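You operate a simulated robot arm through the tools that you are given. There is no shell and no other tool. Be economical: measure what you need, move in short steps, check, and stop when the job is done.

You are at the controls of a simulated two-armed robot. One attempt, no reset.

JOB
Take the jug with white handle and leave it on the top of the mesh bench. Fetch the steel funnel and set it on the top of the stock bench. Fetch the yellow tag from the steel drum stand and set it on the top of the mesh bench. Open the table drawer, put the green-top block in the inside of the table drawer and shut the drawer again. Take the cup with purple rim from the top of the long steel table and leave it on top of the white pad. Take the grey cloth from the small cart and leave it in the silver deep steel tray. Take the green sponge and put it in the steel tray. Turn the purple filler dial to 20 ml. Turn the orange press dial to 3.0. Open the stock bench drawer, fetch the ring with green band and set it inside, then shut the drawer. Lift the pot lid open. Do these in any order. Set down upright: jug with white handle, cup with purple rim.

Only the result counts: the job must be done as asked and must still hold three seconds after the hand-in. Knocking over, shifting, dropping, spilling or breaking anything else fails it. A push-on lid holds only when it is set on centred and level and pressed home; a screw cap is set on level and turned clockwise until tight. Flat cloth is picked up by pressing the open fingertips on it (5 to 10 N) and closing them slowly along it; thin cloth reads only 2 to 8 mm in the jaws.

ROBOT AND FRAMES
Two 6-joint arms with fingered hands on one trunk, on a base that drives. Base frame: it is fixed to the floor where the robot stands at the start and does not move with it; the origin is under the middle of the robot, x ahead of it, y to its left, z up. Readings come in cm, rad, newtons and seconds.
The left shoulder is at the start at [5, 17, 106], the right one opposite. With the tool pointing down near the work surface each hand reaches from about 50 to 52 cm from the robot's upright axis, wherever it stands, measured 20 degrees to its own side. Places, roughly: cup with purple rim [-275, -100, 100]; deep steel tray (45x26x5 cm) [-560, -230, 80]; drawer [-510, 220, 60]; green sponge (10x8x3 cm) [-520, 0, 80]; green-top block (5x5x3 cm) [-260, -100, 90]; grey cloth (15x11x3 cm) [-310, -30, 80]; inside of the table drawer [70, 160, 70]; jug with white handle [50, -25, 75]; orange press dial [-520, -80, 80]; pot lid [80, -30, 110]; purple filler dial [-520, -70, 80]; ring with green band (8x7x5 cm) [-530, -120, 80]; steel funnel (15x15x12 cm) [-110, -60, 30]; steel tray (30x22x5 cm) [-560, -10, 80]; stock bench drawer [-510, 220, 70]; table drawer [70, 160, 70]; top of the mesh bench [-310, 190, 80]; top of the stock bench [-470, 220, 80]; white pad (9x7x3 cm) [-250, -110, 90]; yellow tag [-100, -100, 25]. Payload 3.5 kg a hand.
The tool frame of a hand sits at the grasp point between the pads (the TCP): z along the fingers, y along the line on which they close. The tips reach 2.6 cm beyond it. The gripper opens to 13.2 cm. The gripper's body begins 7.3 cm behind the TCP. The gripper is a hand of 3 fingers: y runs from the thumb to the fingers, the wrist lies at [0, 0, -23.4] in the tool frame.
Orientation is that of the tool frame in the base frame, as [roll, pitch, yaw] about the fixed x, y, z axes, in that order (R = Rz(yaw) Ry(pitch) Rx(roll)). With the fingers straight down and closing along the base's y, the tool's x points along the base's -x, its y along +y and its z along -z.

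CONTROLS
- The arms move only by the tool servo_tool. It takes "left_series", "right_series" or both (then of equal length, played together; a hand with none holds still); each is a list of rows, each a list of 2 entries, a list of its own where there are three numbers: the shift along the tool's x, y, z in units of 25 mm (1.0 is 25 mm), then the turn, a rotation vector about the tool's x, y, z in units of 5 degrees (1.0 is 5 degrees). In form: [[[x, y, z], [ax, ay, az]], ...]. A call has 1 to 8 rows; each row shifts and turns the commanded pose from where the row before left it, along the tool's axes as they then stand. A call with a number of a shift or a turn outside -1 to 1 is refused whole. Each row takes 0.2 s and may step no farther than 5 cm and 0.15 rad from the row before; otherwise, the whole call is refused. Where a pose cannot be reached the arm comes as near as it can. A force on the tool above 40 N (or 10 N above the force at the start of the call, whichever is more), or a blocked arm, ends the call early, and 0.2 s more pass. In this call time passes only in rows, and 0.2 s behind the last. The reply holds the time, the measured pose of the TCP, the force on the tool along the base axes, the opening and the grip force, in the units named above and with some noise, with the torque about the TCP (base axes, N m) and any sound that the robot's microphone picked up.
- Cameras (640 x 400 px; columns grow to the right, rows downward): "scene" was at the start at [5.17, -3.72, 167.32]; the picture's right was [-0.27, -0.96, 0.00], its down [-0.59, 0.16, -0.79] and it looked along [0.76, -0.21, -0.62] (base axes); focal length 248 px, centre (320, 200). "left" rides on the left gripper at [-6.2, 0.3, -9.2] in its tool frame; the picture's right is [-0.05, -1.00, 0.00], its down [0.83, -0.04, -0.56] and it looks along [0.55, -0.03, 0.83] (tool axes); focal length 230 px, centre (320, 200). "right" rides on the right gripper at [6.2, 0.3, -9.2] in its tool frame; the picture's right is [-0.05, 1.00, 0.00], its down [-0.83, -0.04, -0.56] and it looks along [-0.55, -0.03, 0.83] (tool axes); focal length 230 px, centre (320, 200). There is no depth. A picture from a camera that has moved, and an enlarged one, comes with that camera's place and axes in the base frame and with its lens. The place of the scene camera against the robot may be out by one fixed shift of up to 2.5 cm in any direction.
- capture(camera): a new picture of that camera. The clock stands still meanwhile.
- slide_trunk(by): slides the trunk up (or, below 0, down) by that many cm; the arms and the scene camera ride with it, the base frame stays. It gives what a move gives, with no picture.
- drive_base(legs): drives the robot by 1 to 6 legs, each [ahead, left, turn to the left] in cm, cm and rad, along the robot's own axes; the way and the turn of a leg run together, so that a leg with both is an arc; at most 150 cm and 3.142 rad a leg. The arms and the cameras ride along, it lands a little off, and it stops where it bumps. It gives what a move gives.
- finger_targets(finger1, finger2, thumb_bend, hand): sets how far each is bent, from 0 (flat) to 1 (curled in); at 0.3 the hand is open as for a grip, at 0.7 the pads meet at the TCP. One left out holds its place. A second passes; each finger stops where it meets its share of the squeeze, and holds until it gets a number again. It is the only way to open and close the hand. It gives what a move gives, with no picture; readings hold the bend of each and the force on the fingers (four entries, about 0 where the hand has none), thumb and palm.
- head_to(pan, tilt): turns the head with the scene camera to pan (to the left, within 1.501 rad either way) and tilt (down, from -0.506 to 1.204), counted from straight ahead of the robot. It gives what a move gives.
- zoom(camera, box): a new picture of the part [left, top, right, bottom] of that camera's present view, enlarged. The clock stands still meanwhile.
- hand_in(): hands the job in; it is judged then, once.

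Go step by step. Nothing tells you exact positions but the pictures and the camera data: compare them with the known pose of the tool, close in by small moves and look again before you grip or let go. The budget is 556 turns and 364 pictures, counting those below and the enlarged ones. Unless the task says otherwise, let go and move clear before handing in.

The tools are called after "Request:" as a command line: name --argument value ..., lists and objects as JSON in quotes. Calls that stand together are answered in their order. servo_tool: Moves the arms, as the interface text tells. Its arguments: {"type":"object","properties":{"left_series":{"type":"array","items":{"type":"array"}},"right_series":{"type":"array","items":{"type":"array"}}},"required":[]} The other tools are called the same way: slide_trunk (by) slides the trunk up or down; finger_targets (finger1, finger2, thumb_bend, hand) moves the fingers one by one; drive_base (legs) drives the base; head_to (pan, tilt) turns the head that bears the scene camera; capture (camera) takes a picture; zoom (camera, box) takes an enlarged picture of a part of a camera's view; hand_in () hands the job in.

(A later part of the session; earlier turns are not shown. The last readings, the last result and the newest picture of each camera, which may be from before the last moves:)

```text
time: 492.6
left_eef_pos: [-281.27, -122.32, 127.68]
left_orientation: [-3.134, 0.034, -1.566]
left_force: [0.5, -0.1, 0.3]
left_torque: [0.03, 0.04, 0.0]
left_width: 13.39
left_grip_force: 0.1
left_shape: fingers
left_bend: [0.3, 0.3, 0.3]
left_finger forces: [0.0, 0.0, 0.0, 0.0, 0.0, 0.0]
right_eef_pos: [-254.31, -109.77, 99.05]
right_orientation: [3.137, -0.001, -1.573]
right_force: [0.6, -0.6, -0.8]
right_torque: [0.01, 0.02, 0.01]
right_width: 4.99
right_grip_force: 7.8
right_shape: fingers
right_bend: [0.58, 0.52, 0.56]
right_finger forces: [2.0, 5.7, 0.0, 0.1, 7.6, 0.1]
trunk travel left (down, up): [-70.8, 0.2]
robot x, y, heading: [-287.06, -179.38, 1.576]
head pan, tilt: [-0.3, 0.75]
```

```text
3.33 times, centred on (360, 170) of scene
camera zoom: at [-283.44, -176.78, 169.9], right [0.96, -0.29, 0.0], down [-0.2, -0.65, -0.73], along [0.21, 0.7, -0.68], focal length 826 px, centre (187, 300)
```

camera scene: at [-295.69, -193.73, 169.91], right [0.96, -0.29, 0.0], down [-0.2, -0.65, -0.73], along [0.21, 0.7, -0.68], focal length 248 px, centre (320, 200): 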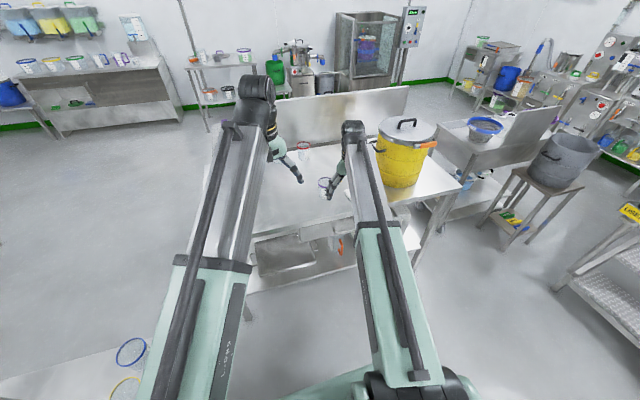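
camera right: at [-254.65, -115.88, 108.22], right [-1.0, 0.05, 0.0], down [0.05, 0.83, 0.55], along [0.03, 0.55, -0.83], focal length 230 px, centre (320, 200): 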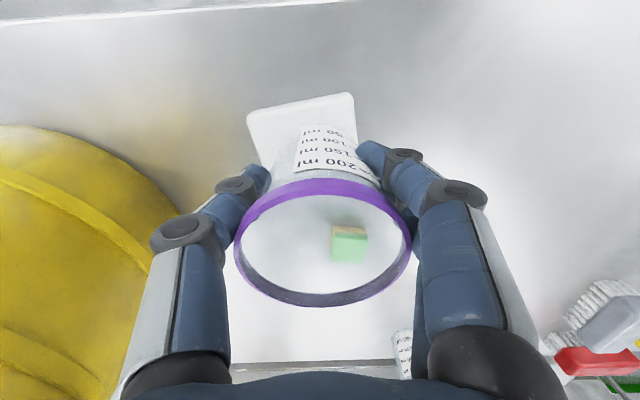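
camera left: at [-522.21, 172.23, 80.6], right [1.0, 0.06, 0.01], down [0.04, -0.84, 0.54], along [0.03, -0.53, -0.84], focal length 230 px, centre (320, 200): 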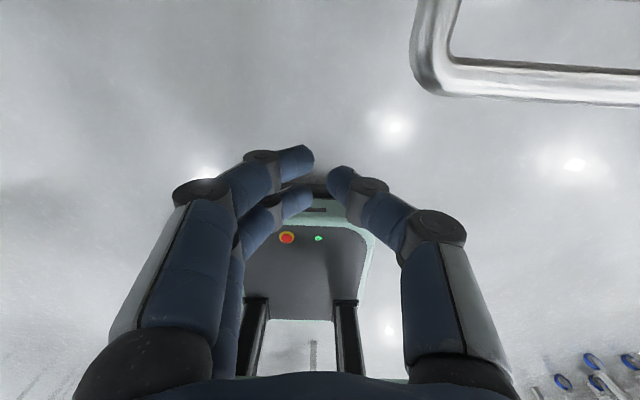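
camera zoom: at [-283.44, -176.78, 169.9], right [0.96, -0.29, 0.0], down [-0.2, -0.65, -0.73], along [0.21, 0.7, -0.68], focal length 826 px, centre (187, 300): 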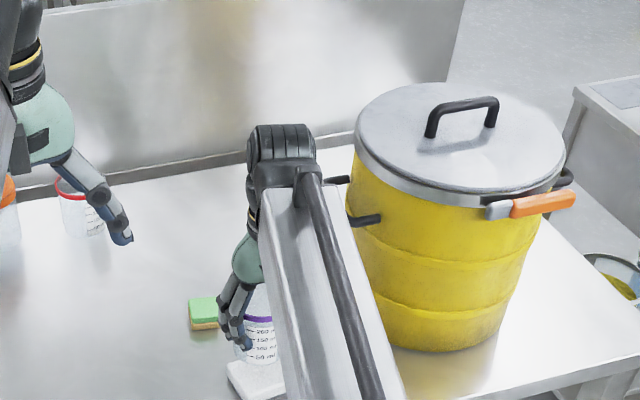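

Request:
servo_tool --right_series '[[[-0.28, 0.3, 0.3], [0, 0, 0]], [[0, 0, 0.4], [0, 0, 0]], [[0, 0, 0.3], [0, 0, 0]]]'

Request:
capture --camera "right"

Request:
servo_tool --right_series '[[[0, 0, 0.12], [0, 0, 0]], [[0, 0, 0.12], [0, 0, 0]], [[0, 0, 0.12], [0, 0, 0]]]'

```text
time: 493.4
left_eef_pos: [-281.35, -122.24, 127.64]
left_orientation: [-3.134, 0.034, -1.566]
left_force: [-0.7, -0.5, -0.2]
left_torque: [0.0, 0.03, -0.02]
left_width: 13.4
left_grip_force: 0.0
left_shape: fingers
left_bend: [0.3, 0.3, 0.3]
left_finger forces: [0.0, 0.0, 0.0, 0.0, 0.0, 0.0]
right_eef_pos: [-255.27, -109.13, 96.62]
right_orientation: [3.139, -0.002, -1.575]
right_force: [0.0, 0.5, -0.7]
right_torque: [0.03, 0.05, 0.0]
right_width: 4.97
right_grip_force: 7.5
right_shape: fingers
right_bend: [0.58, 0.52, 0.56]
right_finger forces: [1.9, 5.7, 0.1, 0.0, 7.6, 0.1]
trunk travel left (down, up): [-70.8, 0.2]
robot x, y, heading: [-286.88, -178.93, 1.572]
head pan, tilt: [-0.3, 0.75]
```

```text
188 pictures are left
camera right: at [-255.63, -115.19, 105.76], right [-1.0, 0.06, 0.0], down [0.05, 0.83, 0.55], along [0.03, 0.55, -0.83], focal length 230 px, centre (320, 200)
```

right: 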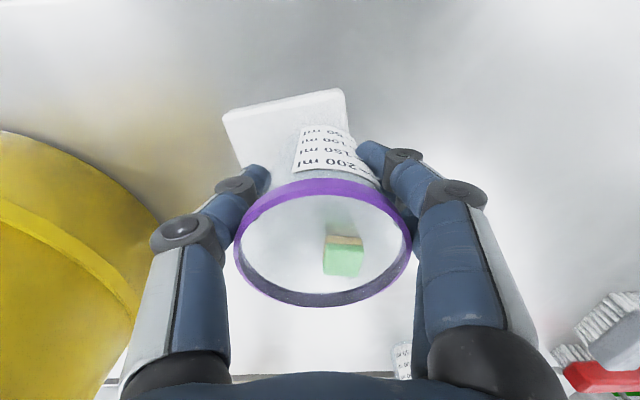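

```text
time: 494.2
left_eef_pos: [-281.34, -122.44, 127.71]
left_orientation: [-3.133, 0.036, -1.565]
left_force: [0.5, 0.3, 0.1]
left_torque: [0.01, -0.01, 0.0]
left_width: 13.39
left_grip_force: 0.1
left_shape: fingers
left_bend: [0.3, 0.3, 0.3]
left_finger forces: [0.0, 0.0, 0.1, 0.0, 0.1, 0.0]
right_eef_pos: [-255.2, -109.07, 95.78]
right_orientation: [3.137, -0.001, -1.575]
right_force: [-0.3, -1.3, 2.3]
right_torque: [0.03, 0.07, -0.03]
right_width: 4.97
right_grip_force: 8.5
right_shape: fingers
right_bend: [0.58, 0.52, 0.56]
right_finger forces: [2.2, 6.2, 0.0, 0.0, 8.4, 0.1]
trunk travel left (down, up): [-70.8, 0.2]
robot x, y, heading: [-287.26, -178.85, 1.571]
head pan, tilt: [-0.3, 0.75]
```

Recomputing, the pad top is at z ≈ 88.3 and its centre at x ≈ -253.2, so I lift slightly, shift 2 cm right, and set down again.

Request:
servo_tool --right_series '[[[0, 0, -0.4], [0, 0, 0]], [[0, -0.8, 0], [0, 0, 0]]]'

Request:
capture --camera "right"

```text
time: 494.9
left_eef_pos: [-281.4, -122.31, 127.69]
left_orientation: [-3.132, 0.036, -1.566]
left_force: [-0.2, -0.1, -0.5]
left_torque: [0.0, 0.0, 0.0]
left_width: 13.42
left_grip_force: 0.1
left_shape: fingers
left_bend: [0.3, 0.3, 0.3]
left_finger forces: [0.1, 0.0, 0.0, 0.0, 0.0, 0.0]
right_eef_pos: [-253.27, -109.26, 96.61]
right_orientation: [3.138, -0.002, -1.573]
right_force: [0.7, 0.3, -0.6]
right_torque: [0.01, -0.03, -0.03]
right_width: 4.96
right_grip_force: 7.8
right_shape: fingers
right_bend: [0.58, 0.52, 0.56]
right_finger forces: [1.9, 6.1, 0.0, 0.1, 8.0, 0.0]
trunk travel left (down, up): [-70.8, 0.2]
robot x, y, heading: [-287.03, -178.96, 1.57]
head pan, tilt: [-0.3, 0.75]
```

```text
187 pictures are left
camera right: at [-253.53, -115.11, 105.79], right [-1.0, 0.06, 0.0], down [0.05, 0.83, 0.55], along [0.03, 0.55, -0.83], focal length 230 px, centre (320, 200)
```

right: 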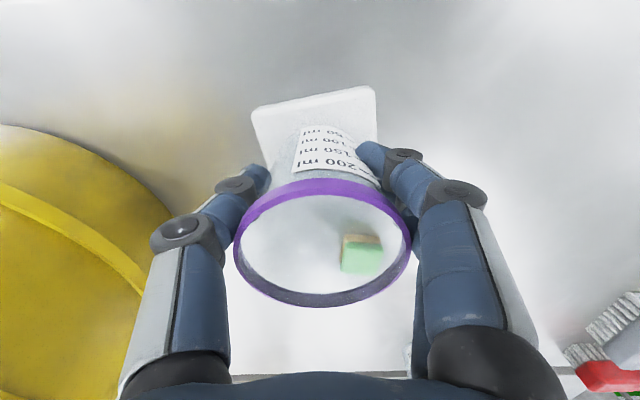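

Request:
servo_tool --right_series '[[[0, 0, 0.15], [0, 0, 0]], [[0, 0, 0.12], [0, 0, 0]], [[0, 0, 0.1], [0, 0, 0]]]'

Request:
finger_targets --hand "right" --finger1 0.5 --finger2 0.48 --thumb_bend 0.49

Request:
capture --camera "right"

```text
time: 495.6
left_eef_pos: [-281.43, -122.31, 127.7]
left_orientation: [-3.134, 0.034, -1.566]
left_force: [-0.7, -0.6, -0.4]
left_torque: [0.01, 0.02, 0.04]
left_width: 13.4
left_grip_force: 0.0
left_shape: fingers
left_bend: [0.3, 0.3, 0.3]
left_finger forces: [0.0, 0.0, 0.0, 0.1, 0.0, 0.0]
right_eef_pos: [-253.34, -109.08, 95.85]
right_orientation: [3.14, -0.002, -1.575]
right_force: [0.1, -0.7, 2.8]
right_torque: [0.06, 0.1, 0.01]
right_width: 4.97
right_grip_force: 8.2
right_shape: fingers
right_bend: [0.58, 0.52, 0.56]
right_finger forces: [2.0, 6.1, 0.0, 0.0, 8.1, 0.1]
trunk travel left (down, up): [-70.8, 0.2]
robot x, y, heading: [-286.89, -179.27, 1.574]
head pan, tilt: [-0.3, 0.75]
```

```text
time: 496.6
left_eef_pos: [-281.45, -122.27, 127.73]
left_orientation: [-3.133, 0.034, -1.566]
left_force: [0.5, -0.1, 0.4]
left_torque: [0.01, 0.01, -0.02]
left_width: 13.4
left_grip_force: 0.0
left_shape: fingers
left_bend: [0.3, 0.3, 0.3]
left_finger forces: [0.0, 0.0, 0.1, 0.0, 0.0, 0.0]
right_eef_pos: [-253.26, -109.05, 95.69]
right_orientation: [3.138, -0.001, -1.574]
right_force: [0.2, -0.6, 0.0]
right_torque: [0.0, 0.04, -0.01]
right_width: 6.87
right_grip_force: 0.0
right_shape: fingers
right_bend: [0.5, 0.48, 0.49]
right_finger forces: [0.1, 0.0, 0.0, 0.1, 0.0, 0.1]
trunk travel left (down, up): [-70.8, 0.2]
robot x, y, heading: [-287.14, -179.24, 1.574]
head pan, tilt: [-0.3, 0.75]
```

```text
186 pictures are left
camera right: at [-253.58, -115.18, 104.89], right [-1.0, 0.06, 0.0], down [0.05, 0.83, 0.55], along [0.03, 0.55, -0.83], focal length 230 px, centre (320, 200)
```

right: 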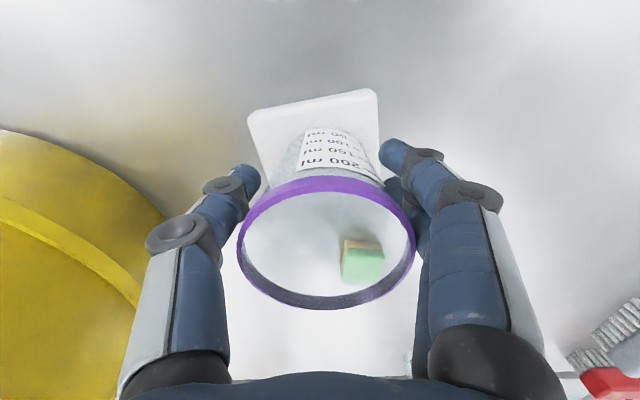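

The cup stands on the pad. I open a bit more and lift straight up.

Request:
finger_targets --hand "right" --finger1 0.4 --finger2 0.4 --thumb_bend 0.4

Request:
servo_tool --right_series '[[[0, 0, -1], [0, 0, 0]], [[0, 0, -1], [0, 0, 0]], [[0, 0, -1], [0, 0, 0]], [[0, 0, -1], [0, 0, 0]], [[0, 0, -1], [0, 0, 0]], [[0, 0, -0.8], [0, 0, 0]]]'

Request:
capture --camera "right"

```text
time: 497.6
left_eef_pos: [-281.39, -122.45, 127.71]
left_orientation: [-3.132, 0.035, -1.566]
left_force: [0.8, 0.5, -0.1]
left_torque: [0.01, 0.0, -0.02]
left_width: 13.4
left_grip_force: 0.0
left_shape: fingers
left_bend: [0.3, 0.3, 0.3]
left_finger forces: [0.1, 0.0, 0.0, 0.0, 0.1, 0.0]
right_eef_pos: [-253.27, -109.05, 95.69]
right_orientation: [3.138, -0.002, -1.574]
right_force: [0.1, -0.2, 0.3]
right_torque: [0.0, 0.01, 0.01]
right_width: 10.11
right_grip_force: 0.0
right_shape: fingers
right_bend: [0.4, 0.4, 0.4]
right_finger forces: [0.1, 0.0, 0.1, 0.1, 0.1, 0.1]
trunk travel left (down, up): [-70.8, 0.2]
robot x, y, heading: [-287.08, -179.63, 1.573]
head pan, tilt: [-0.3, 0.75]
```

```text
time: 499.1
left_eef_pos: [-281.53, -122.22, 127.71]
left_orientation: [-3.133, 0.036, -1.564]
left_force: [0.3, 0.4, 0.4]
left_torque: [0.0, 0.02, -0.01]
left_width: 13.39
left_grip_force: 0.1
left_shape: fingers
left_bend: [0.3, 0.3, 0.3]
left_finger forces: [0.0, 0.1, 0.0, 0.0, 0.1, 0.0]
right_eef_pos: [-253.32, -109.06, 110.2]
right_orientation: [3.136, -0.002, -1.575]
right_force: [0.6, 0.7, -0.2]
right_torque: [-0.02, 0.03, 0.03]
right_width: 10.09
right_grip_force: 0.0
right_shape: fingers
right_bend: [0.4, 0.4, 0.4]
right_finger forces: [0.0, 0.1, 0.1, 0.1, 0.1, 0.1]
trunk travel left (down, up): [-70.8, 0.2]
robot x, y, heading: [-287.07, -179.43, 1.571]
head pan, tilt: [-0.3, 0.75]
```

```text
185 pictures are left
camera right: at [-253.64, -115.15, 119.36], right [-1.0, 0.06, 0.0], down [0.05, 0.83, 0.55], along [0.03, 0.55, -0.83], focal length 230 px, centre (320, 200)
```

right: 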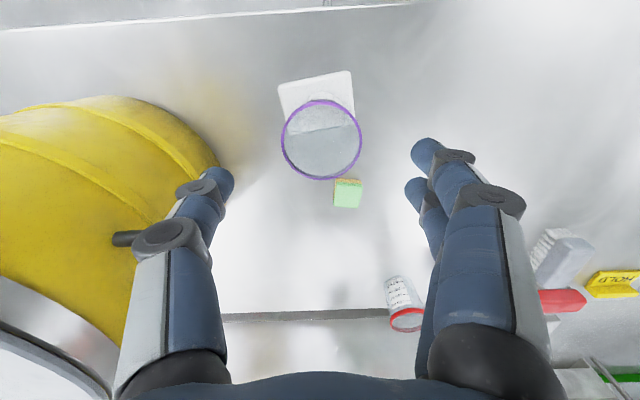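

The cup stands upright on the pad. Next the green-top block at about [-257, -95.5]: I move ahead and lower onto it.

Request:
drive_base --legs '[[13.3, 3.8, 0]]'

Request:
servo_tool --right_series '[[[0, 0, 1], [0, 0, 0]], [[0, 0, 1], [0, 0, 0]], [[0, 0, 1], [0, 0, 0]], [[0, 0, 1], [0, 0, 0]], [[0, 0, 1], [0, 0, 0]]]'

Request:
capture --camera "right"

```text
time: 500.4
left_eef_pos: [-285.27, -108.9, 127.59]
left_orientation: [-3.13, 0.032, -1.567]
left_force: [-0.6, 0.5, -0.6]
left_torque: [-0.02, 0.0, 0.04]
left_width: 13.38
left_grip_force: 0.1
left_shape: fingers
left_bend: [0.3, 0.3, 0.3]
left_finger forces: [0.0, 0.0, 0.0, 0.1, 0.0, 0.0]
right_eef_pos: [-257.12, -95.64, 110.08]
right_orientation: [3.139, -0.003, -1.574]
right_force: [0.0, -0.5, 0.1]
right_torque: [-0.02, -0.02, -0.02]
right_width: 10.11
right_grip_force: 0.1
right_shape: fingers
right_bend: [0.4, 0.4, 0.4]
right_finger forces: [0.0, 0.0, 0.0, 0.1, 0.1, 0.0]
trunk travel left (down, up): [-70.8, 0.2]
robot x, y, heading: [-290.46, -165.74, 1.567]
head pan, tilt: [-0.3, 0.75]
```

```text
time: 501.6
left_eef_pos: [-285.05, -108.84, 127.77]
left_orientation: [-3.132, 0.035, -1.565]
left_force: [-0.1, 0.5, 0.1]
left_torque: [-0.05, 0.0, -0.01]
left_width: 13.38
left_grip_force: 0.0
left_shape: fingers
left_bend: [0.3, 0.3, 0.3]
left_finger forces: [0.0, 0.0, 0.1, 0.0, 0.0, 0.1]
right_eef_pos: [-257.09, -96.02, 97.69]
right_orientation: [3.138, -0.001, -1.574]
right_force: [0.1, -0.5, -0.3]
right_torque: [-0.01, 0.01, 0.0]
right_width: 10.08
right_grip_force: 0.1
right_shape: fingers
right_bend: [0.4, 0.4, 0.4]
right_finger forces: [0.0, 0.1, 0.1, 0.0, 0.0, 0.1]
trunk travel left (down, up): [-70.8, 0.2]
robot x, y, heading: [-290.54, -166.06, 1.573]
head pan, tilt: [-0.3, 0.75]
```

```text
184 pictures are left
camera right: at [-257.44, -101.92, 106.87], right [-1.0, 0.06, 0.0], down [0.05, 0.83, 0.55], along [0.03, 0.55, -0.83], focal length 230 px, centre (320, 200)
```

right: 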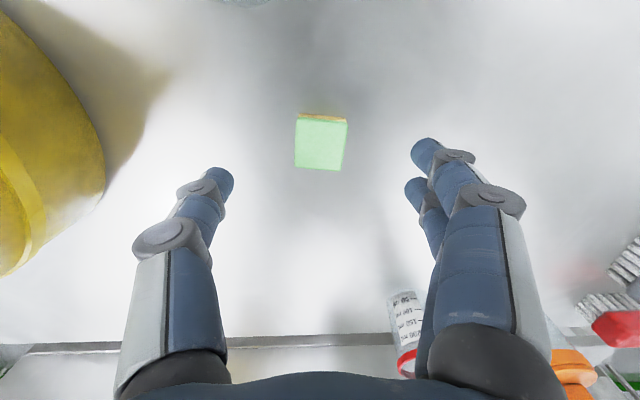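

Request:
servo_tool --right_series '[[[-0.56, 0, 0.9], [0, 0, 0]], [[0, 0, 0.9], [0, 0, 0]], [[0, 0, 0.9], [0, 0, 0]], [[0, 0, 0.6], [0, 0, 0]]]'

Request:
finger_targets --hand "right" --finger1 0.46 --finger2 0.46 --thumb_bend 0.46

Request:
servo_tool --right_series '[[[0, 0, 0.2], [0, 0, 0]], [[0, 0, 0.2], [0, 0, 0]], [[0, 0, 0.2], [0, 0, 0]], [[0, 0, 0.2], [0, 0, 0]]]'

Request:
capture --camera "right"

```text
time: 502.6
left_eef_pos: [-285.1, -109.05, 127.78]
left_orientation: [-3.132, 0.036, -1.566]
left_force: [0.0, 0.0, -0.4]
left_torque: [-0.03, -0.03, 0.0]
left_width: 13.4
left_grip_force: 0.1
left_shape: fingers
left_bend: [0.3, 0.3, 0.3]
left_finger forces: [0.0, 0.0, 0.0, 0.0, 0.0, 0.0]
right_eef_pos: [-257.21, -94.59, 89.55]
right_orientation: [3.139, -0.001, -1.573]
right_force: [-0.6, -0.5, 0.1]
right_torque: [0.0, -0.01, 0.03]
right_width: 10.1
right_grip_force: 0.1
right_shape: fingers
right_bend: [0.4, 0.4, 0.4]
right_finger forces: [0.0, 0.0, 0.1, 0.0, 0.0, 0.1]
trunk travel left (down, up): [-70.8, 0.2]
robot x, y, heading: [-290.46, -165.93, 1.572]
head pan, tilt: [-0.3, 0.75]
```

```text
time: 503.6
left_eef_pos: [-285.12, -108.98, 127.73]
left_orientation: [-3.132, 0.036, -1.568]
left_force: [1.1, 0.6, 0.1]
left_torque: [0.0, 0.01, -0.02]
left_width: 13.4
left_grip_force: 0.1
left_shape: fingers
left_bend: [0.3, 0.3, 0.3]
left_finger forces: [0.1, 0.1, 0.0, 0.0, 0.0, 0.0]
right_eef_pos: [-257.17, -94.54, 89.6]
right_orientation: [3.139, -0.002, -1.574]
right_force: [-0.4, -0.4, -0.1]
right_torque: [-0.01, -0.04, 0.02]
right_width: 8.22
right_grip_force: 0.2
right_shape: fingers
right_bend: [0.46, 0.46, 0.46]
right_finger forces: [0.1, 0.0, 0.0, 0.0, 0.0, 0.0]
trunk travel left (down, up): [-70.8, 0.2]
robot x, y, heading: [-290.95, -166.16, 1.575]
head pan, tilt: [-0.3, 0.75]
```

```text
time: 504.2
left_eef_pos: [-285.21, -109.03, 127.78]
left_orientation: [-3.131, 0.035, -1.567]
left_force: [0.9, 0.0, 0.2]
left_torque: [0.01, 0.01, -0.03]
left_width: 13.4
left_grip_force: 0.1
left_shape: fingers
left_bend: [0.3, 0.3, 0.3]
left_finger forces: [0.0, 0.1, 0.0, 0.1, 0.0, 0.0]
right_eef_pos: [-256.96, -94.41, 89.18]
right_orientation: [-3.141, 0.008, -1.576]
right_force: [-0.3, -5.6, 23.1]
right_torque: [-0.35, -0.1, -0.09]
right_width: 8.32
right_grip_force: 10.6
right_shape: fingers
right_bend: [0.46, 0.46, 0.46]
right_finger forces: [6.5, 3.5, 0.0, 0.0, 11.8, 0.0]
trunk travel left (down, up): [-70.8, 0.2]
robot x, y, heading: [-290.83, -165.79, 1.569]
head pan, tilt: [-0.3, 0.75]
stopped in row 3 (right hand): the force on the tool passed its limit at 46 N (the readings are from after the stop); the commanded pose is now the measured one
```

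```text
183 pictures are left
camera right: at [-257.41, -100.55, 98.33], right [-1.0, 0.06, 0.0], down [0.05, 0.83, 0.56], along [0.03, 0.56, -0.83], focal length 230 px, centre (320, 200)
```

right: 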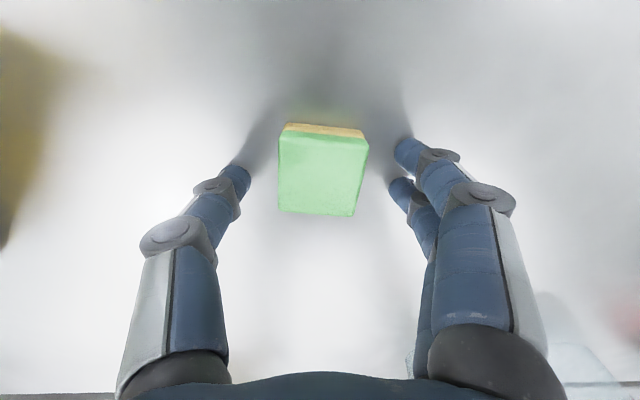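

Request:
servo_tool --right_series '[[[0, 0, -0.25], [0, 0, 0]]]'

Request:
finger_targets --hand "right" --finger1 0.62 --finger2 0.62 --thumb_bend 0.62

Request:
servo_tool --right_series '[[[0, 0, -0.8], [0, 0, 0]], [[0, 0, -1], [0, 0, 0]], [[0, 0, -1], [0, 0, 0]], [[0, 0, -1], [0, 0, 0]]]'

Request:
capture --camera "right"

```text
time: 504.6
left_eef_pos: [-285.01, -109.01, 127.63]
left_orientation: [-3.134, 0.035, -1.567]
left_force: [0.4, 0.7, -1.1]
left_torque: [-0.03, -0.02, 0.0]
left_width: 13.4
left_grip_force: 0.1
left_shape: fingers
left_bend: [0.3, 0.3, 0.3]
left_finger forces: [0.1, 0.0, 0.0, 0.0, 0.1, 0.1]
right_eef_pos: [-256.99, -94.3, 89.41]
right_orientation: [3.14, 0.003, -1.573]
right_force: [-0.2, 0.4, 0.2]
right_torque: [0.04, 0.02, -0.02]
right_width: 8.16
right_grip_force: 0.1
right_shape: fingers
right_bend: [0.46, 0.46, 0.46]
right_finger forces: [0.1, 0.0, 0.1, 0.0, 0.1, 0.0]
trunk travel left (down, up): [-70.8, 0.2]
robot x, y, heading: [-290.39, -166.32, 1.576]
head pan, tilt: [-0.3, 0.75]
```

```text
time: 505.6
left_eef_pos: [-285.14, -109.07, 127.77]
left_orientation: [-3.134, 0.035, -1.567]
left_force: [0.8, -0.6, -0.3]
left_torque: [0.01, 0.0, 0.03]
left_width: 13.41
left_grip_force: 0.0
left_shape: fingers
left_bend: [0.3, 0.3, 0.3]
left_finger forces: [0.0, 0.0, 0.1, 0.0, 0.0, 0.1]
right_eef_pos: [-257.11, -94.38, 89.41]
right_orientation: [3.141, 0.004, -1.575]
right_force: [0.3, 0.2, -0.2]
right_torque: [0.0, 0.03, 0.0]
right_width: 4.31
right_grip_force: 4.8
right_shape: fingers
right_bend: [0.57, 0.59, 0.59]
right_finger forces: [3.2, 2.1, 0.1, 0.1, 5.3, 0.0]
trunk travel left (down, up): [-70.8, 0.2]
robot x, y, heading: [-290.78, -165.89, 1.568]
head pan, tilt: [-0.3, 0.75]
```

```text
time: 506.6
left_eef_pos: [-285.06, -108.99, 127.81]
left_orientation: [-3.133, 0.035, -1.567]
left_force: [0.2, -0.1, -0.1]
left_torque: [-0.01, -0.02, 0.01]
left_width: 13.42
left_grip_force: 0.0
left_shape: fingers
left_bend: [0.3, 0.3, 0.3]
left_finger forces: [0.0, 0.0, 0.0, 0.1, 0.0, 0.1]
right_eef_pos: [-256.91, -94.36, 98.98]
right_orientation: [3.14, 0.005, -1.573]
right_force: [0.6, -0.3, -0.1]
right_torque: [0.0, 0.02, -0.04]
right_width: 4.3
right_grip_force: 5.7
right_shape: fingers
right_bend: [0.57, 0.59, 0.59]
right_finger forces: [3.2, 2.1, 0.0, 0.1, 5.3, 0.1]
trunk travel left (down, up): [-70.8, 0.2]
robot x, y, heading: [-290.69, -166.14, 1.572]
head pan, tilt: [-0.3, 0.75]
```

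```text
182 pictures are left
camera right: at [-257.33, -100.45, 108.19], right [-1.0, 0.06, 0.0], down [0.05, 0.83, 0.56], along [0.03, 0.56, -0.83], focal length 230 px, centre (320, 200)
```

right: 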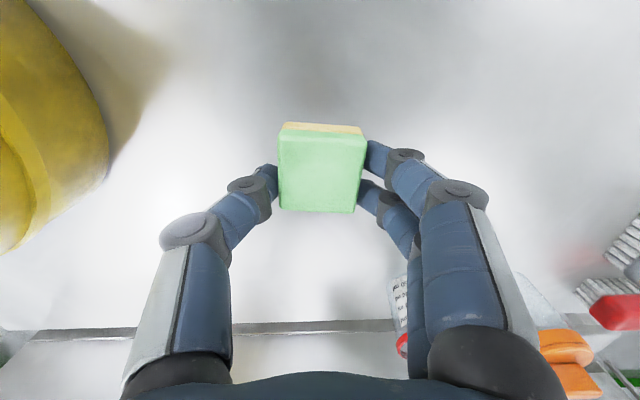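

The block is held. I firm the grip, raise it, back off and move towards the drum stand to look for the yellow tag.

Request:
finger_targets --hand "right" --finger1 0.67 --finger2 0.67 --thumb_bend 0.67

Request:
servo_tool --right_series '[[[0, 0, -1], [0, 0, 0]], [[0, 0, -1], [0, 0, 0]], [[0, 0, -1], [0, 0, 0]], [[0, 0, -1], [0, 0, 0]], [[0, 0, -1], [0, 0, 0]]]'

Request:
drive_base --legs '[[-50, 0, 0], [0, -80, 0], [0, 0, -0.9]]'

Request:
head_to --pan 0 --tilt 0.6

Request:
capture --camera "scene"

```text
time: 507.6
left_eef_pos: [-285.17, -109.01, 127.71]
left_orientation: [-3.133, 0.034, -1.566]
left_force: [1.4, -0.2, -0.4]
left_torque: [0.0, 0.03, -0.02]
left_width: 13.37
left_grip_force: 0.2
left_shape: fingers
left_bend: [0.3, 0.3, 0.3]
left_finger forces: [0.0, 0.0, 0.0, 0.1, 0.0, 0.0]
right_eef_pos: [-257.01, -94.34, 99.04]
right_orientation: [3.139, 0.005, -1.575]
right_force: [0.4, 0.7, -1.0]
right_torque: [0.0, -0.02, 0.01]
right_width: 4.19
right_grip_force: 12.2
right_shape: fingers
right_bend: [0.58, 0.6, 0.62]
right_finger forces: [6.5, 5.4, 0.0, 0.1, 11.6, 0.0]
trunk travel left (down, up): [-70.8, 0.2]
robot x, y, heading: [-290.91, -166.08, 1.574]
head pan, tilt: [-0.3, 0.75]
```

```text
time: 508.8
left_eef_pos: [-285.16, -108.94, 127.76]
left_orientation: [-3.133, 0.035, -1.567]
left_force: [0.8, -0.3, -0.1]
left_torque: [0.02, 0.04, -0.02]
left_width: 13.42
left_grip_force: 0.0
left_shape: fingers
left_bend: [0.3, 0.3, 0.3]
left_finger forces: [0.1, 0.1, 0.0, 0.1, 0.0, 0.0]
right_eef_pos: [-257.05, -94.58, 111.44]
right_orientation: [3.141, 0.006, -1.575]
right_force: [0.2, -0.4, -0.1]
right_torque: [-0.01, 0.0, -0.02]
right_width: 4.18
right_grip_force: 11.5
right_shape: fingers
right_bend: [0.58, 0.6, 0.62]
right_finger forces: [6.3, 5.4, 0.1, 0.0, 11.7, 0.0]
trunk travel left (down, up): [-70.8, 0.2]
robot x, y, heading: [-290.81, -166.22, 1.572]
head pan, tilt: [-0.3, 0.75]
```

```text
time: 518.0
left_eef_pos: [-162.46, -185.36, 127.72]
left_orientation: [-3.132, 0.034, -2.482]
left_force: [0.2, 0.7, 0.6]
left_torque: [0.02, -0.01, 0.03]
left_width: 13.4
left_grip_force: 0.1
left_shape: fingers
left_bend: [0.3, 0.3, 0.3]
left_finger forces: [0.0, 0.0, 0.1, 0.0, 0.0, 0.0]
right_eef_pos: [-133.78, -198.65, 111.44]
right_orientation: [3.14, 0.004, -2.49]
right_force: [-0.7, 0.1, -1.2]
right_torque: [0.0, -0.01, 0.0]
right_width: 4.17
right_grip_force: 12.2
right_shape: fingers
right_bend: [0.59, 0.6, 0.62]
right_finger forces: [6.3, 5.2, 0.0, 0.0, 11.8, 0.1]
trunk travel left (down, up): [-70.8, 0.2]
robot x, y, heading: [-211.39, -215.48, 0.656]
head pan, tilt: [-0.3, 0.75]
```

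```text
time: 518.8
left_eef_pos: [-162.43, -185.29, 127.83]
left_orientation: [-3.133, 0.035, -2.481]
left_force: [0.7, -0.2, 0.5]
left_torque: [0.04, 0.01, -0.02]
left_width: 13.42
left_grip_force: 0.0
left_shape: fingers
left_bend: [0.3, 0.3, 0.3]
left_finger forces: [0.0, 0.1, 0.0, 0.0, 0.0, 0.0]
right_eef_pos: [-133.72, -198.61, 111.33]
right_orientation: [3.14, 0.006, -2.489]
right_force: [0.3, -0.3, -0.4]
right_torque: [0.01, -0.01, -0.01]
right_width: 4.17
right_grip_force: 11.9
right_shape: fingers
right_bend: [0.59, 0.6, 0.62]
right_finger forces: [6.3, 5.3, 0.1, 0.0, 11.7, 0.0]
trunk travel left (down, up): [-70.8, 0.2]
robot x, y, heading: [-210.66, -215.16, 0.656]
head pan, tilt: [0.0, 0.6]
```

```text
181 pictures are left
camera scene: at [-206.28, -213.98, 171.19], right [0.61, -0.79, 0.0], down [-0.45, -0.34, -0.82], along [0.65, 0.5, -0.57], focal length 248 px, centre (320, 200)
```

scene: 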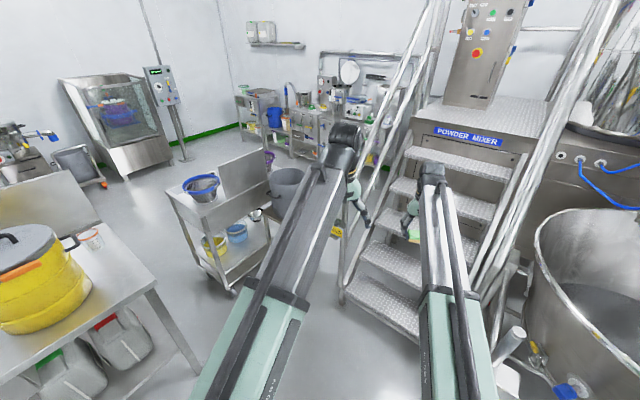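

Request:
zoom --camera "scene" --box '[160, 140, 370, 300]'

Request:
capture --camera "right"

```text
2.50 times, centred on (265, 220) of scene
camera zoom: at [-206.28, -213.98, 171.19], right [0.61, -0.79, 0.0], down [-0.45, -0.34, -0.82], along [0.65, 0.5, -0.57], focal length 620 px, centre (458, 150)
```

zoom: 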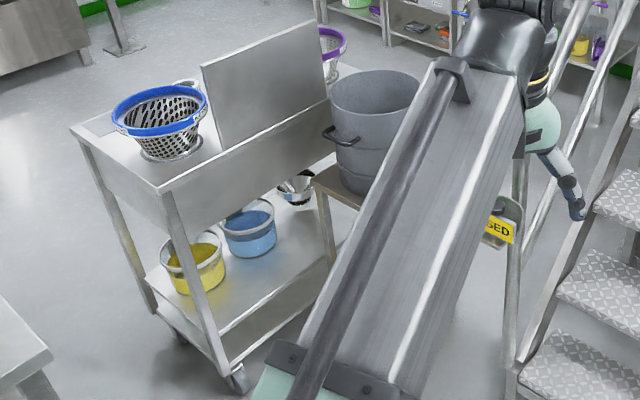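

```text
179 pictures are left
camera right: at [-138.92, -202.09, 120.54], right [-0.56, 0.83, 0.0], down [0.69, 0.47, 0.56], along [0.46, 0.32, -0.83], focal length 230 px, centre (320, 200)
```

right: 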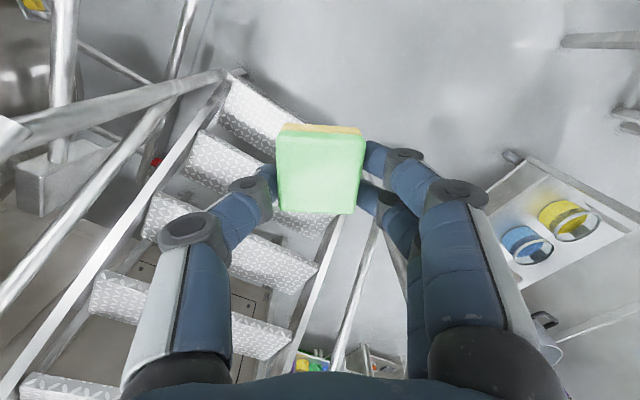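

I rotate a little left so that the drum stand appears between the arms.

Request:
drive_base --legs '[[0, 0, 0.36]]'

Request:
capture --camera "scene"

Request:
zoom --camera "scene" --box '[330, 120, 490, 250]'

```text
time: 520.3
left_eef_pos: [-176.23, -170.04, 127.77]
left_orientation: [-3.132, 0.035, -2.121]
left_force: [0.1, -0.5, -0.1]
left_torque: [0.02, 0.02, 0.0]
left_width: 13.43
left_grip_force: 0.0
left_shape: fingers
left_bend: [0.3, 0.3, 0.3]
left_finger forces: [0.0, 0.1, 0.0, 0.0, 0.0, 0.1]
right_eef_pos: [-144.52, -172.48, 111.3]
right_orientation: [3.14, 0.005, -2.129]
right_force: [-0.2, -0.7, -0.9]
right_torque: [0.0, 0.01, -0.01]
right_width: 4.2
right_grip_force: 11.7
right_shape: fingers
right_bend: [0.59, 0.6, 0.62]
right_finger forces: [6.4, 5.3, 0.0, 0.0, 11.6, 0.0]
trunk travel left (down, up): [-70.8, 0.2]
robot x, y, heading: [-211.12, -215.46, 1.015]
head pan, tilt: [0.0, 0.6]
```

```text
178 pictures are left
camera scene: at [-207.59, -212.79, 171.19], right [0.85, -0.53, 0.0], down [-0.3, -0.48, -0.83], along [0.43, 0.7, -0.57], focal length 248 px, centre (320, 200)
```

scene: 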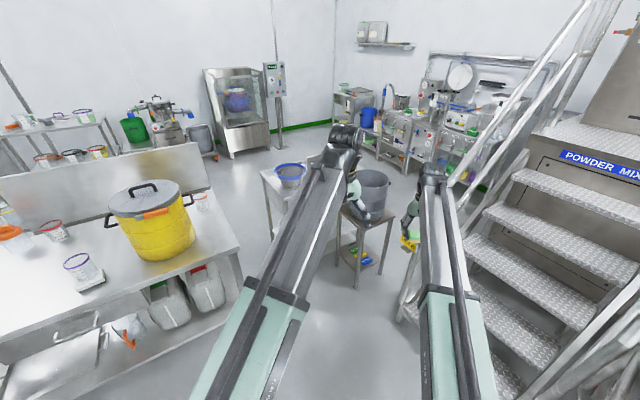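

```text
3.08 times, centred on (410, 185) of scene
camera zoom: at [-207.59, -212.79, 171.19], right [0.85, -0.53, 0.0], down [-0.3, -0.48, -0.83], along [0.43, 0.7, -0.57], focal length 763 px, centre (43, 246)
```

zoom: 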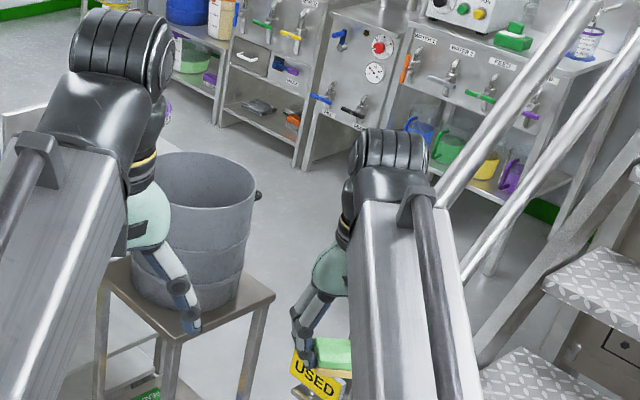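

Request:
zoom --camera "scene" --box '[320, 215, 440, 290]'

Request:
head_to --pan 0.0 --tilt 0.85

Request:
zoom --camera "scene" --box '[300, 120, 480, 260]'

```text
5.33 times, centred on (380, 252) of scene
camera zoom: at [-207.59, -212.79, 171.19], right [0.85, -0.53, 0.0], down [-0.3, -0.48, -0.83], along [0.43, 0.7, -0.57], focal length 1322 px, centre (0, -80)
```

zoom: 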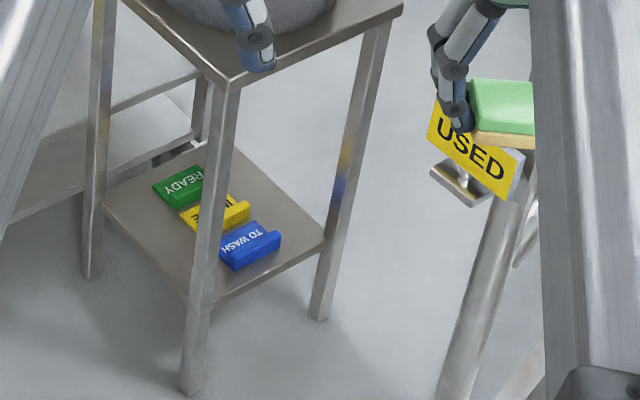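

```text
time: 521.1
left_eef_pos: [-176.24, -170.08, 127.65]
left_orientation: [-3.133, 0.035, -2.121]
left_force: [0.4, -1.2, -0.4]
left_torque: [0.05, 0.02, 0.02]
left_width: 13.41
left_grip_force: 0.0
left_shape: fingers
left_bend: [0.3, 0.3, 0.3]
left_finger forces: [0.1, 0.1, 0.0, 0.1, 0.0, 0.0]
right_eef_pos: [-144.73, -172.53, 111.33]
right_orientation: [3.14, 0.006, -2.13]
right_force: [0.5, -0.9, 0.2]
right_torque: [0.0, 0.0, -0.01]
right_width: 4.16
right_grip_force: 11.7
right_shape: fingers
right_bend: [0.59, 0.6, 0.62]
right_finger forces: [6.3, 5.3, 0.0, 0.1, 11.6, 0.0]
trunk travel left (down, up): [-70.8, 0.2]
robot x, y, heading: [-211.11, -215.4, 1.019]
head pan, tilt: [0.0, 0.85]
```

```text
2.86 times, centred on (390, 190) of scene
camera zoom: at [-208.11, -213.67, 169.11], right [0.85, -0.53, 0.0], down [-0.39, -0.64, -0.66], along [0.35, 0.56, -0.75], focal length 708 px, centre (120, 229)
```

zoom: 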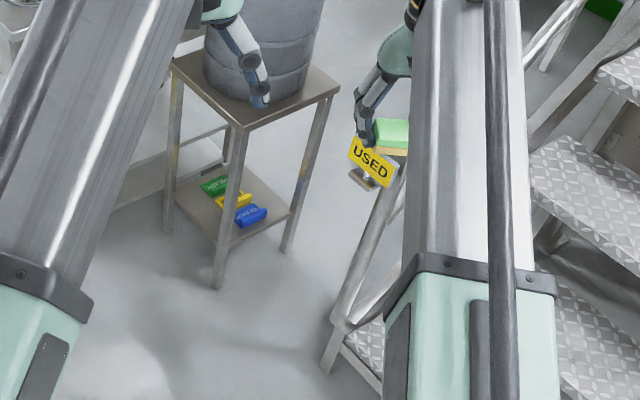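

I see three tags on the stool's lower shelf; the yellow one is in the middle. That needs a free second hand, so I first deliver the block, going back around by the west corridor.

Request:
drive_base --legs '[[0, 0, 2.12], [0, 110, 0], [115, 0, 0], [112, 0, 0]]'

Request:
head_to --pan -1.0 --tilt 0.45

Request:
capture --camera "scene"

```text
time: 542.7
left_eef_pos: [-496.44, -314.59, 127.69]
left_orientation: [-3.134, 0.034, -0.03]
left_force: [0.5, -0.3, -0.2]
left_torque: [0.0, -0.01, -0.01]
left_width: 13.41
left_grip_force: 0.1
left_shape: fingers
left_bend: [0.3, 0.3, 0.3]
left_finger forces: [0.1, 0.0, 0.0, 0.0, 0.1, 0.1]
right_eef_pos: [-510.12, -286.12, 111.41]
right_orientation: [3.139, 0.004, -0.038]
right_force: [0.6, 0.6, 0.0]
right_torque: [0.03, -0.01, 0.05]
right_width: 4.14
right_grip_force: 11.7
right_shape: fingers
right_bend: [0.59, 0.6, 0.62]
right_finger forces: [6.1, 5.2, 0.0, 0.1, 11.4, 0.1]
trunk travel left (down, up): [-70.8, 0.2]
robot x, y, heading: [-440.0, -322.24, 3.105]
head pan, tilt: [0.0, 0.85]
```

```text
time: 544.0
left_eef_pos: [-496.42, -314.62, 127.73]
left_orientation: [-3.135, 0.035, -0.028]
left_force: [0.5, -0.6, -0.7]
left_torque: [-0.01, -0.02, -0.01]
left_width: 13.39
left_grip_force: 0.0
left_shape: fingers
left_bend: [0.3, 0.3, 0.3]
left_finger forces: [0.0, 0.0, 0.1, 0.0, 0.0, 0.0]
right_eef_pos: [-509.93, -286.14, 111.37]
right_orientation: [3.14, 0.005, -0.038]
right_force: [-0.3, -1.4, -1.1]
right_torque: [-0.01, -0.01, 0.01]
right_width: 4.14
right_grip_force: 11.4
right_shape: fingers
right_bend: [0.59, 0.6, 0.62]
right_finger forces: [6.2, 5.2, 0.0, 0.0, 11.4, 0.0]
trunk travel left (down, up): [-70.8, 0.2]
robot x, y, heading: [-439.79, -321.89, 3.11]
head pan, tilt: [-1.0, 0.45]
```

```text
174 pictures are left
camera scene: at [-439.61, -315.91, 172.54], right [0.86, 0.51, 0.0], down [0.22, -0.37, -0.9], along [-0.46, 0.77, -0.44], focal length 248 px, centre (320, 200)
```

scene: 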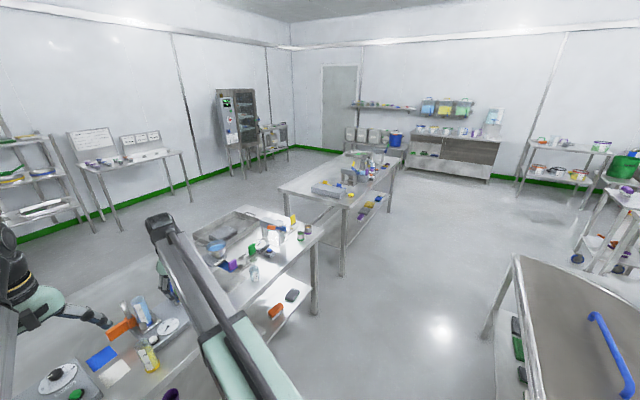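

The corridor is clear. I face north to be narrow and drive up it.

Request:
drive_base --legs '[[0, 0, -1.54], [0, 8, 0], [150, 0, 0], [150, 0, 0], [85, 0, 0]]'

Request:
drive_base --legs '[[0, 0, -1.571], [150, 0, 0], [150, 0, 0]]'

```text
time: 567.0
left_eef_pos: [-455.65, 120.98, 127.64]
left_orientation: [-3.132, 0.033, -1.538]
left_force: [-0.6, 0.1, -0.1]
left_torque: [0.02, 0.01, -0.01]
left_width: 13.38
left_grip_force: 0.0
left_shape: fingers
left_bend: [0.3, 0.3, 0.3]
left_finger forces: [0.1, 0.0, 0.0, 0.0, 0.0, 0.0]
right_eef_pos: [-428.04, 136.23, 111.31]
right_orientation: [3.139, 0.004, -1.546]
right_force: [0.4, 0.7, -0.5]
right_torque: [-0.03, -0.02, -0.02]
right_width: 4.11
right_grip_force: 11.8
right_shape: fingers
right_bend: [0.59, 0.6, 0.62]
right_finger forces: [6.2, 5.1, 0.0, 0.0, 11.4, 0.1]
trunk travel left (down, up): [-70.8, 0.2]
robot x, y, heading: [-459.5, 63.7, 1.597]
head pan, tilt: [-1.0, 0.45]
```

```text
time: 585.1
left_eef_pos: [-106.71, 81.49, 127.72]
left_orientation: [-3.133, 0.035, -3.062]
left_force: [0.1, 0.4, -0.3]
left_torque: [0.01, 0.06, 0.02]
left_width: 13.39
left_grip_force: 0.0
left_shape: fingers
left_bend: [0.3, 0.3, 0.3]
left_finger forces: [0.1, 0.1, 0.0, 0.1, 0.0, 0.1]
right_eef_pos: [-89.99, 54.59, 111.36]
right_orientation: [3.14, 0.004, -3.07]
right_force: [0.7, -1.1, 0.5]
right_torque: [0.0, -0.02, 0.0]
right_width: 4.08
right_grip_force: 11.1
right_shape: fingers
right_bend: [0.59, 0.6, 0.62]
right_finger forces: [6.1, 5.1, 0.1, 0.1, 11.2, 0.0]
trunk travel left (down, up): [-70.8, 0.2]
robot x, y, heading: [-163.99, 82.98, 0.073]
head pan, tilt: [-1.0, 0.45]
```

Request:
drive_base --legs '[[80, 0, -0.07]]'

Request:
head_to --pan 0.4 --tilt 0.5

Request:
capture --camera "scene"

```text
time: 589.5
left_eef_pos: [-26.36, 81.24, 127.63]
left_orientation: [-3.133, 0.032, -3.129]
left_force: [0.5, -0.5, -0.3]
left_torque: [0.01, -0.03, 0.01]
left_width: 13.4
left_grip_force: 0.1
left_shape: fingers
left_bend: [0.3, 0.3, 0.3]
left_finger forces: [0.0, 0.1, 0.0, 0.0, 0.0, 0.1]
right_eef_pos: [-11.75, 53.26, 111.22]
right_orientation: [3.14, 0.003, -3.137]
right_force: [1.0, 0.8, -0.2]
right_torque: [0.0, 0.03, -0.02]
right_width: 4.08
right_grip_force: 10.9
right_shape: fingers
right_bend: [0.59, 0.6, 0.62]
right_finger forces: [6.1, 5.1, 0.0, 0.0, 11.2, 0.1]
trunk travel left (down, up): [-70.8, 0.2]
robot x, y, heading: [-83.41, 86.42, 0.013]
head pan, tilt: [-1.0, 0.45]
```

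```text
time: 591.0
left_eef_pos: [-26.48, 81.15, 127.75]
left_orientation: [-3.133, 0.037, -3.128]
left_force: [1.3, 0.1, 0.5]
left_torque: [-0.03, 0.0, 0.02]
left_width: 13.41
left_grip_force: 0.0
left_shape: fingers
left_bend: [0.3, 0.3, 0.3]
left_finger forces: [0.1, 0.0, 0.0, 0.0, 0.0, 0.1]
right_eef_pos: [-11.77, 53.21, 111.41]
right_orientation: [3.139, 0.004, -3.137]
right_force: [-0.6, 0.6, -0.5]
right_torque: [-0.01, 0.03, 0.01]
right_width: 4.1
right_grip_force: 11.0
right_shape: fingers
right_bend: [0.59, 0.6, 0.62]
right_finger forces: [6.2, 5.2, 0.0, 0.0, 11.2, 0.1]
trunk travel left (down, up): [-70.8, 0.2]
robot x, y, heading: [-83.43, 86.41, 0.008]
head pan, tilt: [0.4, 0.499]
```

```text
173 pictures are left
camera scene: at [-78.31, 88.52, 172.1], right [0.4, -0.92, 0.0], down [-0.44, -0.19, -0.88], along [0.81, 0.35, -0.48], focal length 248 px, centre (320, 200)
```

scene: 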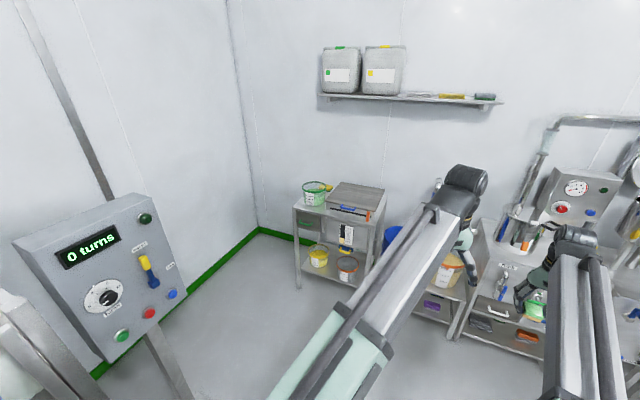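

Request:
zoom --camera "scene" --box '[280, 165, 410, 295]'

```text
3.08 times, centred on (345, 230) of scene
camera zoom: at [-78.31, 88.52, 172.1], right [0.4, -0.92, 0.0], down [-0.44, -0.19, -0.88], along [0.81, 0.35, -0.48], focal length 763 px, centre (243, 108)
```

zoom: 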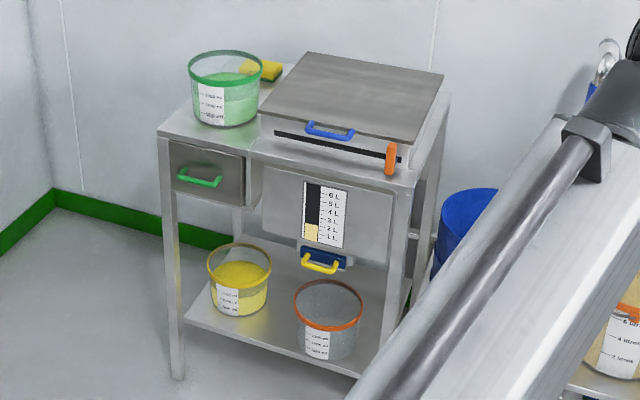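

The table drawer with its green handle is at the table's left end, facing me. I prepare: the right hand (block) pulls back, the left hand moves out to the side and turns to point forward.

Request:
servo_tool --left_series '[[[-0.8, 0.8, 1], [0, 0, 0]], [[-0.8, 0.8, 1], [0, 0, 0]], [[-0.8, 0.8, 1], [0, 0, 0]], [[-0.8, 0.8, 1], [0, 0, 0]], [[-0.8, 0.8, 1], [0, 0, 0]], [[0, 0.8, 1], [0, 0, 0]], [[0, 0.8, 0.5], [0, 0, 0]], [[0, 0, 0], [0.98, -0.98, -0.98]]]' --right_series '[[[1, 0, 0], [0, 0, 0]], [[1, 0, 0], [0, 0, 0]], [[1, 0, 0], [0, 0, 0]], [[1, 0, 0], [0, 0, 0]], [[1, 0, 0], [0, 0, 0]], [[1, 0, 0], [0, 0, 0]], [[1, 0, 0], [0, 0, 0]], [[0.6, 0, 0], [0, 0, 0]]]'

Request:
servo_tool --left_series '[[[0, 0, 0], [0.98, -0.98, -0.98]], [[0, 0, 0], [0.98, -0.98, -0.98]], [[0, 0, 0], [0.98, -0.98, -0.98]], [[0, 0, 0], [0.98, -0.98, -0.98]], [[0, 0, 0], [0.98, -0.98, -0.98]], [[0, 0, 0], [0.98, -0.98, -0.98]], [[0, 0, 0], [0.98, -0.98, -0.98]], [[0, 0, 0], [0.98, -0.98, -0.98]]]'

Request:
servo_tool --left_series '[[[0, 0, 0], [0.98, -0.98, -0.98]], [[0, 0, 0], [0.98, -0.98, -0.98]], [[0, 0, 0], [0.98, -0.98, -0.98]], [[0, 0, 0], [0.98, -0.98, -0.98]], [[0, 0, 0], [0.98, -0.98, -0.98]]]'

Request:
capture --camera "left"

```text
time: 592.8
left_eef_pos: [-16.34, 95.24, 111.73]
left_orientation: [-3.039, 0.115, -3.037]
left_force: [0.3, 0.1, 0.2]
left_torque: [-0.02, 0.01, 0.0]
left_width: 13.41
left_grip_force: 0.1
left_shape: fingers
left_bend: [0.3, 0.3, 0.3]
left_finger forces: [0.0, 0.0, 0.1, 0.0, 0.1, 0.0]
right_eef_pos: [-30.9, 53.18, 111.08]
right_orientation: [3.14, 0.004, -3.137]
right_force: [-0.8, 0.0, 0.0]
right_torque: [0.0, 0.0, 0.03]
right_width: 4.11
right_grip_force: 11.2
right_shape: fingers
right_bend: [0.59, 0.6, 0.62]
right_finger forces: [6.1, 5.0, 0.0, 0.1, 11.1, 0.0]
trunk travel left (down, up): [-70.8, 0.2]
robot x, y, heading: [-83.86, 86.53, 0.01]
head pan, tilt: [0.4, 0.499]
```

```text
time: 594.6
left_eef_pos: [-16.3, 95.17, 111.69]
left_orientation: [-2.074, 0.321, -2.085]
left_force: [0.2, 0.4, -0.7]
left_torque: [-0.01, 0.01, 0.01]
left_width: 13.4
left_grip_force: 0.1
left_shape: fingers
left_bend: [0.3, 0.3, 0.3]
left_finger forces: [0.1, 0.1, 0.0, 0.0, 0.0, 0.1]
right_eef_pos: [-30.6, 53.16, 111.2]
right_orientation: [3.139, 0.005, -3.137]
right_force: [0.2, -0.2, -1.3]
right_torque: [0.01, 0.01, 0.0]
right_width: 4.1
right_grip_force: 10.8
right_shape: fingers
right_bend: [0.59, 0.6, 0.62]
right_finger forces: [6.1, 5.2, 0.0, 0.0, 11.3, 0.0]
trunk travel left (down, up): [-70.8, 0.2]
robot x, y, heading: [-83.51, 86.23, 0.011]
head pan, tilt: [0.4, 0.499]
```

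```text
time: 595.8
left_eef_pos: [-14.28, 94.96, 111.65]
left_orientation: [-1.547, 0.002, -1.569]
left_force: [-0.7, 0.0, 0.6]
left_torque: [0.0, 0.0, 0.02]
left_width: 13.43
left_grip_force: 0.1
left_shape: fingers
left_bend: [0.3, 0.3, 0.3]
left_finger forces: [0.0, 0.0, 0.1, 0.1, 0.0, 0.0]
left hand out of reach, approached as far as the arm can: row 1, 2, 3
right_eef_pos: [-30.75, 53.12, 111.22]
right_orientation: [3.14, 0.004, -3.137]
right_force: [-0.6, 0.4, -0.5]
right_torque: [-0.04, -0.01, 0.0]
right_width: 4.08
right_grip_force: 11.3
right_shape: fingers
right_bend: [0.59, 0.6, 0.62]
right_finger forces: [6.0, 5.1, 0.1, 0.0, 11.2, 0.0]
trunk travel left (down, up): [-70.8, 0.2]
robot x, y, heading: [-83.61, 86.56, 0.016]
head pan, tilt: [0.4, 0.499]
```

```text
171 pictures are left
camera left: at [-23.62, 101.09, 111.05], right [-0.02, 0.05, 1.0], down [-0.55, -0.83, 0.03], along [0.83, -0.55, 0.05], focal length 230 px, centre (320, 200)
```

left: 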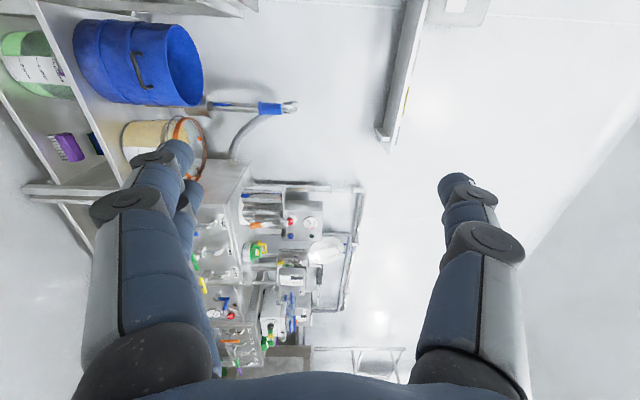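

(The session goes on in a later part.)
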